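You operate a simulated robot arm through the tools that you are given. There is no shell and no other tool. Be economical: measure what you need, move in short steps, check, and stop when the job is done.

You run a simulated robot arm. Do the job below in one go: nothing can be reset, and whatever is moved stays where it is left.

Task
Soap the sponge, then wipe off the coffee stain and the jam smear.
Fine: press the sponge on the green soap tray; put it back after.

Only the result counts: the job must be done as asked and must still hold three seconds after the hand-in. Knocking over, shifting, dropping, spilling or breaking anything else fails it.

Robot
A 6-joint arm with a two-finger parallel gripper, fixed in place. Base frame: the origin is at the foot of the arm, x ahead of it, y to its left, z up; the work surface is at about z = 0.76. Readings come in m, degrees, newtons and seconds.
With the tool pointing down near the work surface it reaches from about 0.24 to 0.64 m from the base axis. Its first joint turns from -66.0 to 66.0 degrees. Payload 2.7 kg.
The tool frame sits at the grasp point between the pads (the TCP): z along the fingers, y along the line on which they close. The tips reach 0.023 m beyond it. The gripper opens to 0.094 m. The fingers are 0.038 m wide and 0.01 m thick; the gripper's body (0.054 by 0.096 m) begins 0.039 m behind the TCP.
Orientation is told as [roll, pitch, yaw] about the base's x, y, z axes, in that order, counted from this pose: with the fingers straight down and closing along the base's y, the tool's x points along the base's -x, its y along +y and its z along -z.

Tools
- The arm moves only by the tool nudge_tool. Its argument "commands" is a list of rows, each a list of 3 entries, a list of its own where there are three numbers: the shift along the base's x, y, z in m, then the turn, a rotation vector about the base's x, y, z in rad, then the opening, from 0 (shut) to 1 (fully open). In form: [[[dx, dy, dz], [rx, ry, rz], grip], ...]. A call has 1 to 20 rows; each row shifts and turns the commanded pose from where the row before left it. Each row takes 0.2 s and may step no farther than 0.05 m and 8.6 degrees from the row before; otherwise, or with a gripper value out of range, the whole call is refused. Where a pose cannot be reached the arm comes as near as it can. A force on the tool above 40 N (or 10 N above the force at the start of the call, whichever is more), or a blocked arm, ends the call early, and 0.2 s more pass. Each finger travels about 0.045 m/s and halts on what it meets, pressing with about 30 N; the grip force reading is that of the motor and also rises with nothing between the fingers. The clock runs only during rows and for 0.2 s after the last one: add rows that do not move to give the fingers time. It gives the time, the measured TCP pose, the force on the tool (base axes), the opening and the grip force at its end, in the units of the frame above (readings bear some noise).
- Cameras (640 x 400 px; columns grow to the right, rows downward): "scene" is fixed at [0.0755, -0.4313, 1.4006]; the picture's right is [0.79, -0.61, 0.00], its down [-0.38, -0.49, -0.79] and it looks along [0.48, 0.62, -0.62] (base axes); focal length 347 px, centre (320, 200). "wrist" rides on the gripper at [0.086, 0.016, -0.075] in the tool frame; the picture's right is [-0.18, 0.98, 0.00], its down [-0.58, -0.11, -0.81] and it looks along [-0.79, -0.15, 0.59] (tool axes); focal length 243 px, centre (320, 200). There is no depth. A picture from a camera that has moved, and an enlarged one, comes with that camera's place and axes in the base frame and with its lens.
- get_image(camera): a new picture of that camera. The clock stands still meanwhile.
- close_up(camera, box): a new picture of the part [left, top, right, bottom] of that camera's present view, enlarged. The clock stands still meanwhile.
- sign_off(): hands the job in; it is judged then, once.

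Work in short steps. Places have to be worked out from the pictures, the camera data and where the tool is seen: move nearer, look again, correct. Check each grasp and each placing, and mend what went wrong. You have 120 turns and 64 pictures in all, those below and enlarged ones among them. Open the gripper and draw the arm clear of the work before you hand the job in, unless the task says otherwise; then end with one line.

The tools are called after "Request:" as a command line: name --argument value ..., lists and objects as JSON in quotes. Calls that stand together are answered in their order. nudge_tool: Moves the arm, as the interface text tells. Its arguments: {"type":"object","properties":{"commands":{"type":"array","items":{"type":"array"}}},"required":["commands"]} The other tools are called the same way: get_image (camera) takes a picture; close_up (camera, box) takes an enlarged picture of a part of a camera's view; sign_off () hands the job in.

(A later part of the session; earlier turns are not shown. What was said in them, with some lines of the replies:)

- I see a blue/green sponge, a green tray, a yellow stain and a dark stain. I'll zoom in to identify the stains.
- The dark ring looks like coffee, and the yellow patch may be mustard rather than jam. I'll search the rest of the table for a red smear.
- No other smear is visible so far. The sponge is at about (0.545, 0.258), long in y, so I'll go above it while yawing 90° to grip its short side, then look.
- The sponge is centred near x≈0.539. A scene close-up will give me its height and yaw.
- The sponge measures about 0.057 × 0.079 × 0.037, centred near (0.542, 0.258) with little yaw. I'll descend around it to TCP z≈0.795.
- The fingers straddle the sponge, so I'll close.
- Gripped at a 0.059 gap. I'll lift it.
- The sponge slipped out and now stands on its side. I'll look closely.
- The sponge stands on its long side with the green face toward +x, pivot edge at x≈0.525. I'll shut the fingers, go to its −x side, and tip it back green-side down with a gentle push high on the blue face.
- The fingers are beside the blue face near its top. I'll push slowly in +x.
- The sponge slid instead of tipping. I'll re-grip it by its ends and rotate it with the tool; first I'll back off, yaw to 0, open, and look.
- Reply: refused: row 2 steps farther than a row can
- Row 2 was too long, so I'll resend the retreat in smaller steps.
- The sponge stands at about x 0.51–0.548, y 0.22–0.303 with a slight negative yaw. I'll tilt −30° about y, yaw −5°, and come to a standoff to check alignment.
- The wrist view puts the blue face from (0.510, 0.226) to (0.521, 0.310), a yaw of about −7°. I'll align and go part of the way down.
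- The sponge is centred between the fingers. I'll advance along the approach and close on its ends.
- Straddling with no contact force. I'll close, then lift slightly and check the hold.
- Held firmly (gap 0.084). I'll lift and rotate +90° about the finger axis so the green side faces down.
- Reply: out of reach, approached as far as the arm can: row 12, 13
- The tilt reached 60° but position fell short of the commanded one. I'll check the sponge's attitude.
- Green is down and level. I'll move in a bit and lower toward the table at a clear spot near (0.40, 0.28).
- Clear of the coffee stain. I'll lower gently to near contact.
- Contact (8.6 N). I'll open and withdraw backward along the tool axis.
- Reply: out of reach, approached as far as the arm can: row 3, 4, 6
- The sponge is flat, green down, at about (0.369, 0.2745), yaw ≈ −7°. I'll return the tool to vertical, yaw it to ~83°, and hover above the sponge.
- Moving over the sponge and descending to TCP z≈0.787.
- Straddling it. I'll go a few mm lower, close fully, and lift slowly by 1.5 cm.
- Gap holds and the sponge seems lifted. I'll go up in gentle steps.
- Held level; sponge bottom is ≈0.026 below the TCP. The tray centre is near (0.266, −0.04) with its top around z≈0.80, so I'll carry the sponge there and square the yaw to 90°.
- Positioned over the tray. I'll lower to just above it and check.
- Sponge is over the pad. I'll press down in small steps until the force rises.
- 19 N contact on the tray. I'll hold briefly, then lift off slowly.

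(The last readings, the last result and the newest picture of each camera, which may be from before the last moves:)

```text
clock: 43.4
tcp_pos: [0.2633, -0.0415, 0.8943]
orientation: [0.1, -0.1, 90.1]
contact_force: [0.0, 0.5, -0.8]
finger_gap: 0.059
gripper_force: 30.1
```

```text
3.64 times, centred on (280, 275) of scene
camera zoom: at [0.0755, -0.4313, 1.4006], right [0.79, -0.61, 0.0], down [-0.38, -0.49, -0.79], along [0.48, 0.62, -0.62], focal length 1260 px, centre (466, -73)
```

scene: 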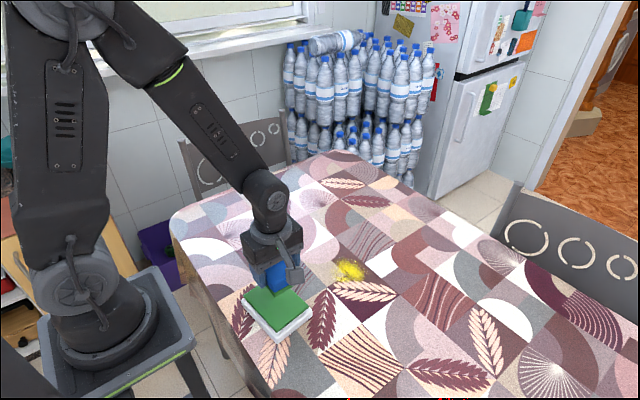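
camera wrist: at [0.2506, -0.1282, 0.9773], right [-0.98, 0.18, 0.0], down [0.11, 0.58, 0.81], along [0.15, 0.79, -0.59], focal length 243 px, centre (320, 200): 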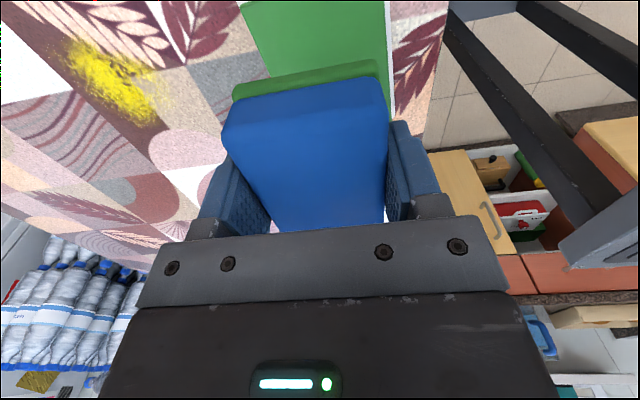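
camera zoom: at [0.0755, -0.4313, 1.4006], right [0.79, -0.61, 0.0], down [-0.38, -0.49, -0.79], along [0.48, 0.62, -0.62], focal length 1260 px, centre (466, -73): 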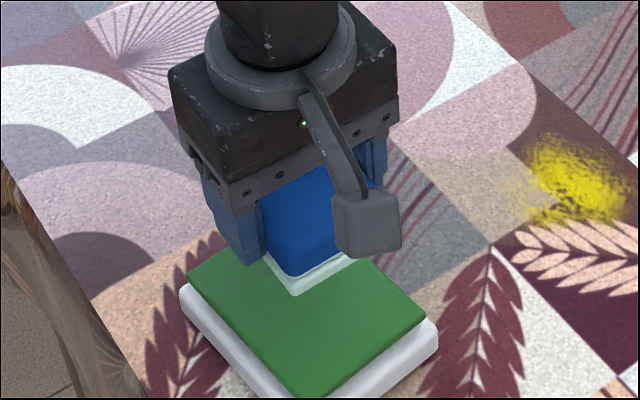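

The sponge's underside turned white, so it is soaped. Before wiping I'll look at the unseen right part of the table for another smear, with the camera turned that way.

Request:
nudge_tool --commands '[[[0.004, -0.02, 0.005], [0, 0, -0.145], 0], [[0.004, -0.02, 0.005], [0, 0, -0.145], 0], [[0.004, -0.02, 0.005], [0, 0, -0.145], 0], [[0.004, -0.02, 0.005], [0, 0, -0.145], 0], [[0.004, -0.02, 0.005], [0, 0, -0.145], 0], [[0.004, -0.02, 0.005], [0, 0, -0.145], 0], [[0.004, -0.02, 0.005], [0, 0, -0.145], 0], [[0.004, -0.02, 0.005], [0, 0, -0.145], 0], [[0.004, -0.02, 0.005], [0, 0, -0.145], 0], [[0.004, -0.02, 0.005], [0, 0, -0.145], 0], [[0, 0, 0], [0, 0, -0.145], 0], [[0, 0, 0], [0, 0, -0.145], 0], [[0, 0, 0], [0, 0, -0.145], 0], [[0, 0, 0], [0, 0, -0.145], 0], [[0, 0, 0], [0, 0, 0], 0]]'

Request:
get_image --camera "wrist"

```text
clock: 46.6
tcp_pos: [0.3036, -0.2409, 0.9423]
orientation: [0.0, -0.2, -26.5]
contact_force: [0.6, -0.1, -0.5]
finger_gap: 0.0589
gripper_force: 30.0
```

```text
25 pictures are left
camera wrist: at [0.2321, -0.1874, 1.0175], right [0.6, 0.8, 0.0], down [0.47, -0.36, 0.81], along [0.65, -0.49, -0.59], focal length 243 px, centre (320, 200)
```

wrist: 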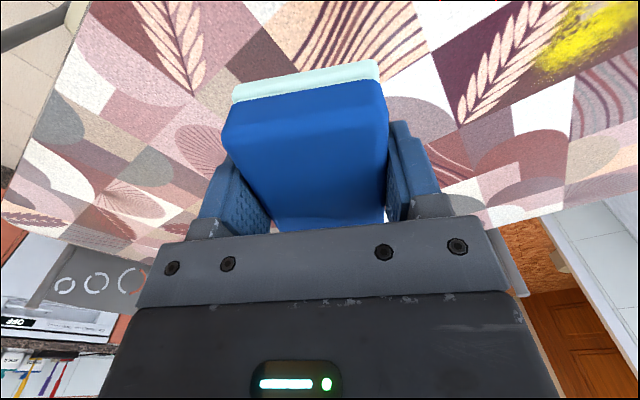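

No other smear exists, so the yellow one is the jam (x≈0.42–0.495, y≈−0.075–−0.005). I'll move above its centre with yaw ≈0.

Request:
nudge_tool --commands '[[[0.026, 0.0332, 0], [0, 0, 0.1156], 0], [[0.026, 0.0332, 0], [0, 0, 0.1156], 0], [[0.026, 0.0332, -0.015], [0, 0, 0.1156], 0], [[0.026, 0.0332, -0.025], [0, 0, 0.1156], 0], [[0.026, 0.0332, -0.025], [0, 0, 0], 0], [[0.026, 0.0332, -0.025], [0, 0, 0], 0], [[0, 0, -0.03], [0, 0, 0], 0], [[0, 0, 0], [0, 0, 0], 0]]'

Request:
close_up --camera "scene" --box '[280, 200, 440, 320]'

```text
clock: 48.4
tcp_pos: [0.459, -0.042, 0.8181]
orientation: [0.1, -0.2, 0.2]
contact_force: [-0.2, -0.2, 0.3]
finger_gap: 0.0587
gripper_force: 29.7
```

```text
3.33 times, centred on (360, 260) of scene
camera zoom: at [0.0755, -0.4313, 1.4006], right [0.79, -0.61, 0.0], down [-0.38, -0.49, -0.79], along [0.48, 0.62, -0.62], focal length 1155 px, centre (187, 0)
```

zoom: 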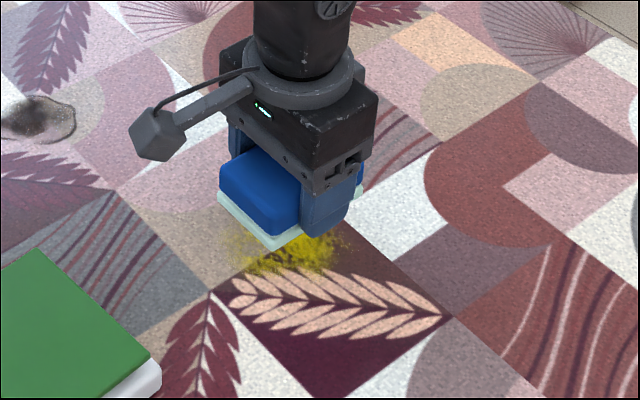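

Good position. I'll lower to contact in small steps.

Request:
nudge_tool --commands '[[[0, 0, -0.018], [0, 0, 0], 0], [[0, 0, -0.008], [0, 0, 0], 0], [[0, 0, -0.004], [0, 0, 0], 0], [[0, 0, 0], [0, 0, 0], 0]]'

```text
clock: 49.4
tcp_pos: [0.459, -0.0405, 0.7925]
orientation: [0.0, -0.2, 0.2]
contact_force: [-0.3, 0.1, 0.0]
finger_gap: 0.059
gripper_force: 29.9
```

Request:
nudge_tool --commands '[[[0, 0, -0.003], [0, 0, 0], 0], [[0, 0, -0.002], [0, 0, 0], 0], [[0, 0, 0], [0, 0, 0], 0]]'

```text
clock: 50.2
tcp_pos: [0.4599, -0.0403, 0.7876]
orientation: [0.1, -0.3, 0.1]
contact_force: [0.2, -0.9, -0.4]
finger_gap: 0.0591
gripper_force: 29.7
```

Request:
nudge_tool --commands '[[[0, 0, -0.002], [0, 0, 0], 0], [[0, 0, -0.001], [0, 0, 0], 0], [[0, 0, 0], [0, 0, 0], 0]]'

```text
clock: 51.0
tcp_pos: [0.4597, -0.0406, 0.7861]
orientation: [0.0, -0.2, 0.0]
contact_force: [-3.1, 0.2, 15.3]
finger_gap: 0.0589
gripper_force: 30.4
```

15 N contact. I'll wipe with strokes in y at three x offsets.

Request:
nudge_tool --commands '[[[0, -0.015, 0], [0, 0, 0], 0], [[0, -0.015, 0], [0, 0, 0], 0], [[0, -0.015, 0], [0, 0, 0], 0], [[0.02, 0, 0], [0, 0, 0], 0], [[0, 0.018, 0], [0, 0, 0], 0], [[0, 0.018, 0], [0, 0, 0], 0], [[0, 0.018, 0], [0, 0, 0], 0], [[0, 0.018, 0], [0, 0, 0], 0], [[0, 0.018, 0], [0, 0, 0], 0], [[-0.02, 0, 0], [0, 0, 0], 0], [[-0.02, 0, 0], [0, 0, 0], 0], [[0, -0.018, 0], [0, 0, 0], 0], [[0, -0.018, 0], [0, 0, 0], 0], [[0, -0.018, 0], [0, 0, 0], 0], [[0, -0.018, 0], [0, 0, 0], 0], [[0, -0.018, 0], [0, 0, 0], 0], [[0.02, 0, 0], [0, 0, 0], 0], [[0, 0.022, 0], [0, 0, 0], 0], [[0, 0.023, 0], [0, 0, 0], 0], [[0, 0, 0], [0, 0, 0], 0]]'

Request:
close_up --camera "scene" --box '[280, 200, 440, 320]'

```text
clock: 54.5
tcp_pos: [0.4448, -0.0886, 0.7858]
orientation: [0.0, 0.0, 0.0]
contact_force: [1.7, -0.1, 3.6]
finger_gap: 0.0591
gripper_force: 29.5
stopped in row 17: the force on the tool passed its limit (the readings are from after the stop); the commanded pose is now the measured one
```

```text
3.33 times, centred on (360, 260) of scene
camera zoom: at [0.0754, -0.4313, 1.4006], right [0.79, -0.61, 0.0], down [-0.38, -0.49, -0.79], along [0.48, 0.62, -0.62], focal length 1155 px, centre (187, 0)
```

zoom: 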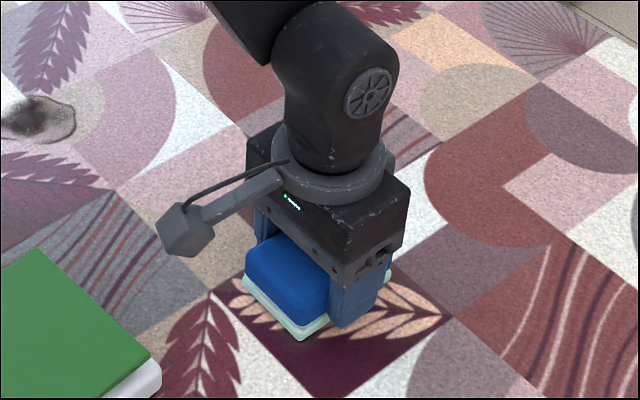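

The jam looks gone where visible. I'll lift gently and travel over the coffee stain at (0.38, 0.163).

Request:
nudge_tool --commands '[[[0, 0, 0.004], [0, 0, 0], 0], [[0, 0, 0.01], [0, 0, 0], 0], [[0, 0, 0.02], [0, 0, 0], 0], [[0, 0.02, 0.03], [0, 0, 0], 0], [[-0.011, 0.039, 0], [0, 0, 0], 0], [[-0.011, 0.039, 0], [0, 0, 0], 0], [[-0.011, 0.039, 0], [0, 0, 0], 0], [[-0.011, 0.039, 0], [0, 0, 0], 0], [[-0.011, 0.039, 0], [0, 0, 0], 0], [[-0.01, 0.037, 0], [0, 0, 0], 0], [[0, 0, 0], [0, 0, 0], 0]]'

Request:
get_image --camera "scene"

Request:
close_up --camera "scene" --box '[290, 220, 410, 310]'

```text
clock: 56.9
tcp_pos: [0.38, 0.1634, 0.8477]
orientation: [0.0, 0.2, 0.0]
contact_force: [0.6, 1.1, 0.2]
finger_gap: 0.0589
gripper_force: 29.8
```

```text
22 pictures are left
```

scene: 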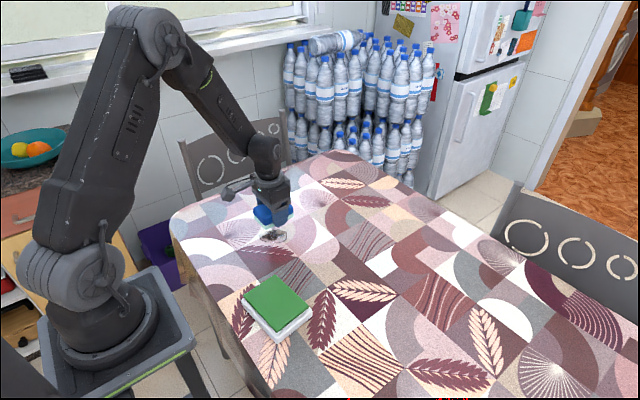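

```text
4.44 times, centred on (350, 265) of scene
camera zoom: at [0.0755, -0.4313, 1.4006], right [0.79, -0.61, 0.0], down [-0.38, -0.49, -0.79], along [0.48, 0.62, -0.62], focal length 1540 px, centre (187, -89)
```

zoom: 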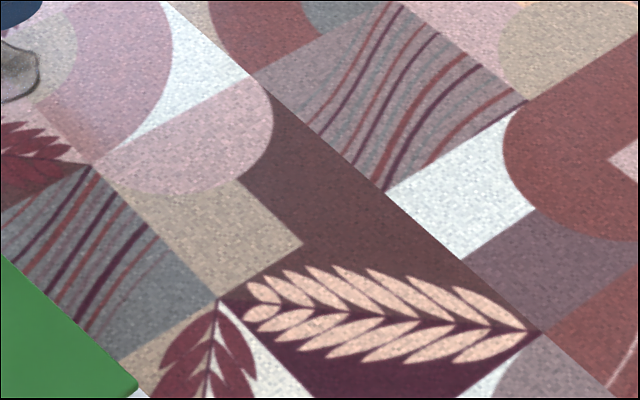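

Jam is fully gone. Now lowering onto the coffee stain.

Request:
nudge_tool --commands '[[[0, 0, -0.03], [0, 0, 0], 0], [[0, 0, -0.02], [0, 0, 0], 0], [[0, 0, -0.006], [0, 0, 0], 0], [[0, 0, -0.003], [0, 0, 0], 0], [[0, 0, 0], [0, 0, 0], 0]]'

```text
clock: 58.1
tcp_pos: [0.3791, 0.1628, 0.789]
orientation: [0.1, 0.1, 0.0]
contact_force: [0.4, 0.2, -1.3]
finger_gap: 0.0592
gripper_force: 30.5
```

Request:
nudge_tool --commands '[[[0, 0, -0.002], [0, 0, 0], 0], [[0, 0, -0.001], [0, 0, 0], 0], [[0, 0, 0], [0, 0, 0], 0]]'

```text
clock: 58.9
tcp_pos: [0.3794, 0.1636, 0.7886]
orientation: [0.1, 0.0, 0.0]
contact_force: [-0.4, -0.1, -0.7]
finger_gap: 0.0592
gripper_force: 29.9
```

Request:
nudge_tool --commands '[[[0, 0, -0.002], [0, 0, 0], 0], [[0, 0, 0], [0, 0, 0], 0]]'

```text
clock: 59.5
tcp_pos: [0.3782, 0.163, 0.7868]
orientation: [0.1, 0.1, 0.0]
contact_force: [-2.6, -2.5, 8.1]
finger_gap: 0.059
gripper_force: 29.4
```

Contact at 8 N; I'll add a hair of pressure and wipe the same pattern.

Request:
nudge_tool --commands '[[[0, -0.015, -0.0007], [0, 0, 0], 0], [[0, -0.015, 0], [0, 0, 0], 0], [[0, -0.01, 0], [0, 0, 0], 0], [[0.02, 0, 0], [0, 0, 0], 0], [[0, 0.016, 0], [0, 0, 0], 0], [[0, 0.016, 0], [0, 0, 0], 0], [[0, 0.016, 0], [0, 0, 0], 0], [[0, 0.016, 0], [0, 0, 0], 0], [[0, 0.016, 0], [0, 0, 0], 0], [[-0.02, 0, 0], [0, 0, 0], 0], [[-0.02, 0, 0], [0, 0, 0], 0], [[0, -0.016, 0], [0, 0, 0], 0], [[0, -0.016, 0], [0, 0, 0], 0], [[0, -0.016, 0], [0, 0, 0], 0], [[0, -0.016, 0], [0, 0, 0], 0], [[0, -0.016, 0], [0, 0, 0], 0], [[0.02, 0.02, 0], [0, 0, 0], 0], [[0, 0.02, 0], [0, 0, 0], 0]]'

```text
clock: 62.5
tcp_pos: [0.3618, 0.1647, 0.7845]
orientation: [0.3, -0.2, 0.0]
contact_force: [-0.4, -2.6, 5.1]
finger_gap: 0.059
gripper_force: 30.3
stopped in row 14: the force on the tool passed its limit (the readings are from after the stop); the commanded pose is now the measured one
```

It stopped near the end on force. I'll lift, move toward home while yawing back to 90°, and inspect.

Request:
nudge_tool --commands '[[[0, 0, 0.005], [0, 0, 0], 0], [[0, 0, 0.015], [0, 0, 0], 0], [[0, 0, 0.03], [0, 0, 0], 0], [[0.01, 0.01, 0.03], [0, 0, 0.1428], 0], [[0.018, 0.0085, 0.01], [0, 0, 0.1428], 0], [[0.018, 0.0085, 0], [0, 0, 0.1428], 0], [[0.018, 0.0085, 0], [0, 0, 0.1428], 0], [[0.018, 0.0085, 0], [0, 0, 0.1428], 0], [[0.018, 0.0085, 0], [0, 0, 0.1428], 0], [[0.018, 0.0085, 0], [0, 0, 0.1428], 0], [[0.018, 0.0085, 0], [0, 0, 0.1428], 0], [[0.018, 0.0085, 0], [0, 0, 0.1428], 0], [[0.018, 0.0085, 0], [0, 0, 0.1428], 0], [[0.009, 0.0085, 0], [0, 0, 0.1428], 0], [[0, 0, 0], [0, 0, 0], 0]]'

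Request:
get_image --camera "scene"

Request:
close_up --camera "scene" --box '[210, 190, 330, 280]'

```text
clock: 65.7
tcp_pos: [0.5423, 0.2582, 0.8746]
orientation: [0.3, -0.3, 90.1]
contact_force: [-0.6, -0.2, -0.4]
finger_gap: 0.0592
gripper_force: 30.1
```

```text
20 pictures are left
```

scene: 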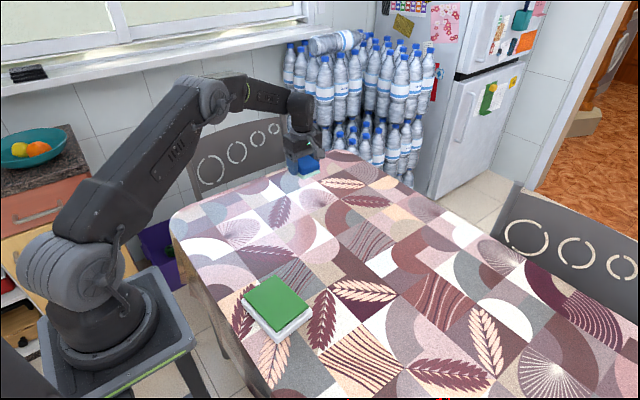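

```text
4.44 times, centred on (270, 235) of scene
camera zoom: at [0.0755, -0.4313, 1.4006], right [0.79, -0.61, 0.0], down [-0.38, -0.49, -0.79], along [0.48, 0.62, -0.62], focal length 1540 px, centre (542, 44)
```

zoom: 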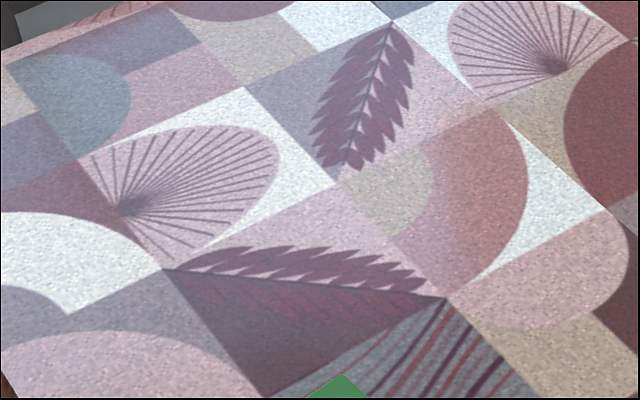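

Both stains are gone. The sponge is above its original spot (0.542, 0.258), so I'll lower it.

Request:
nudge_tool --commands '[[[0, 0, -0.03], [0, 0, 0], 0], [[0, 0, -0.03], [0, 0, 0], 0], [[0, 0, -0.017], [0, 0, 0], 0], [[0, 0, -0.006], [0, 0, 0], 0], [[0, 0, -0.002], [0, 0, 0], 0], [[0, 0, 0], [0, 0, 0], 0]]'

Request:
close_up --camera "scene" --box '[256, 150, 352, 220]'

```text
clock: 67.1
tcp_pos: [0.5424, 0.2592, 0.7897]
orientation: [0.1, -0.2, 90.0]
contact_force: [0.4, -0.4, 0.2]
finger_gap: 0.0589
gripper_force: 30.4
```

```text
5.71 times, centred on (304, 185) of scene
camera zoom: at [0.0755, -0.4313, 1.4006], right [0.79, -0.61, 0.0], down [-0.38, -0.49, -0.79], along [0.48, 0.62, -0.62], focal length 1980 px, centre (411, 286)
```

zoom: 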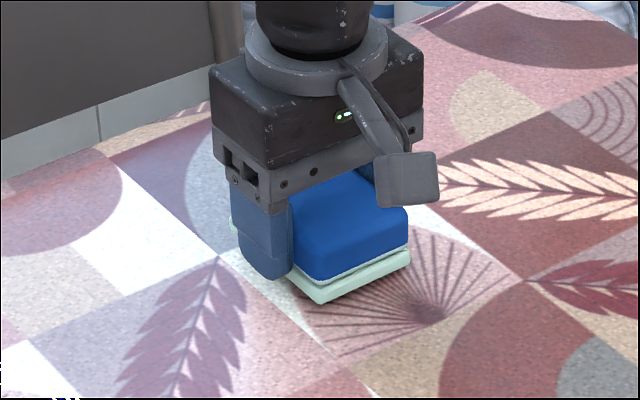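

Compared with the original picture, the sponge sits a few mm too far in +x/+y. I'll correct that and set it down.

Request:
nudge_tool --commands '[[[-0.005, -0.003, 0], [0, 0, 0], 0], [[0, 0, -0.002], [0, 0, 0], 0], [[0, 0, -0.001], [0, 0, 0], 0], [[0, 0, 0], [0, 0, 0], 0]]'

```text
clock: 68.1
tcp_pos: [0.5378, 0.2566, 0.7869]
orientation: [0.2, -0.2, 90.1]
contact_force: [0.3, 0.1, 0.9]
finger_gap: 0.0592
gripper_force: 30.3
```

Request:
nudge_tool --commands '[[[0, 0, -0.001], [0, 0, 0], 0], [[0, 0, 0], [0, 0, 0], 0]]'

Request:
close_up --camera "scene" --box '[256, 150, 352, 220]'

```text
clock: 68.7
tcp_pos: [0.5373, 0.2572, 0.7864]
orientation: [0.3, -0.2, 89.9]
contact_force: [-0.5, 0.2, 0.1]
finger_gap: 0.059
gripper_force: 29.8
```

```text
5.71 times, centred on (304, 185) of scene
camera zoom: at [0.0755, -0.4313, 1.4006], right [0.79, -0.61, 0.0], down [-0.38, -0.49, -0.79], along [0.48, 0.62, -0.62], focal length 1980 px, centre (411, 286)
```

zoom: 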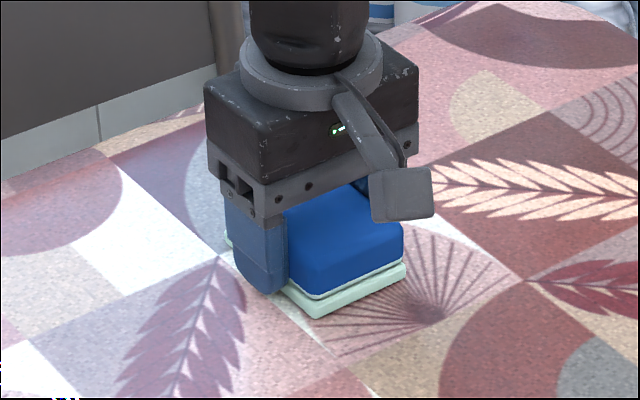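

Within ~3 mm of the original. I'll touch down and release.

Request:
nudge_tool --commands '[[[-0.001, 0, -0.001], [0, 0, 0], 0], [[0, 0, 0], [0, 0, 0], 0.8], [[0, 0, 0], [0, 0, 0], 1], [[0, 0, 0], [0, 0, 0], 1], [[0, 0, 0], [0, 0, 0], 1]]'

Request:
nudge_tool --commands '[[[0, 0, 0.01], [0, 0, 0], 1], [[0, 0, 0.03], [0, 0, 0], 1], [[0, 0, 0.04], [0, 0, 0], 1], [[0, 0, 0.04], [0, 0, 0], 1], [[0, 0, 0.04], [0, 0, 0], 1], [[-0.04, 0, 0.02], [0, 0, 0], 1], [[0, 0, 0], [0, 0, 0], 1]]'

Request:
get_image --camera "scene"

Request:
close_up --camera "scene" --box '[256, 150, 352, 220]'

```text
clock: 69.9
tcp_pos: [0.5362, 0.2573, 0.7844]
orientation: [0.3, -0.2, 90.0]
contact_force: [1.0, -0.3, 0.7]
finger_gap: 0.0939
gripper_force: 0.0
```

```text
clock: 71.5
tcp_pos: [0.4947, 0.2589, 0.9653]
orientation: [0.4, -0.2, 89.8]
contact_force: [-0.3, 0.2, -0.6]
finger_gap: 0.0936
gripper_force: 0.1
```

```text
16 pictures are left
```

scene: 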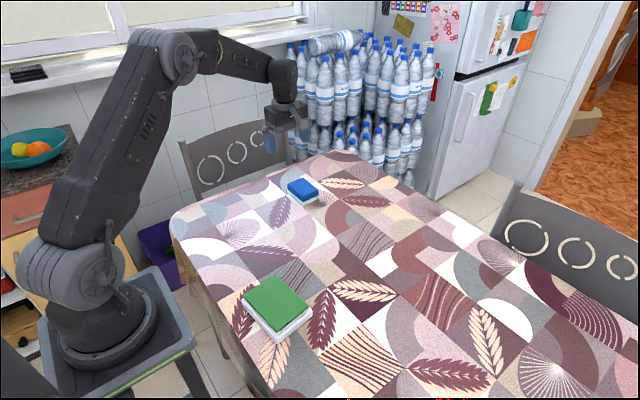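

```text
5.71 times, centred on (304, 185) of scene
camera zoom: at [0.0755, -0.4313, 1.4006], right [0.79, -0.61, 0.0], down [-0.38, -0.49, -0.79], along [0.48, 0.62, -0.62], focal length 1980 px, centre (411, 286)
```

zoom: 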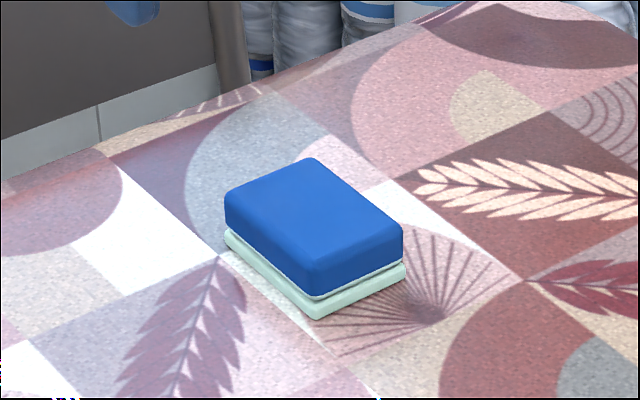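

The sponge is back in its place, both stains are gone, the tray hasn't moved and the arm is clear. Handing in.

Request:
sign_off

```text
The job is handed in.
```

I soaped the sponge on the green tray, wiped off the coffee stain and the jam smear, and put the sponge back within about 3 mm of where it started. The sponge slipped and fell onto its side on my first grip; I set it flat again before soaping it.
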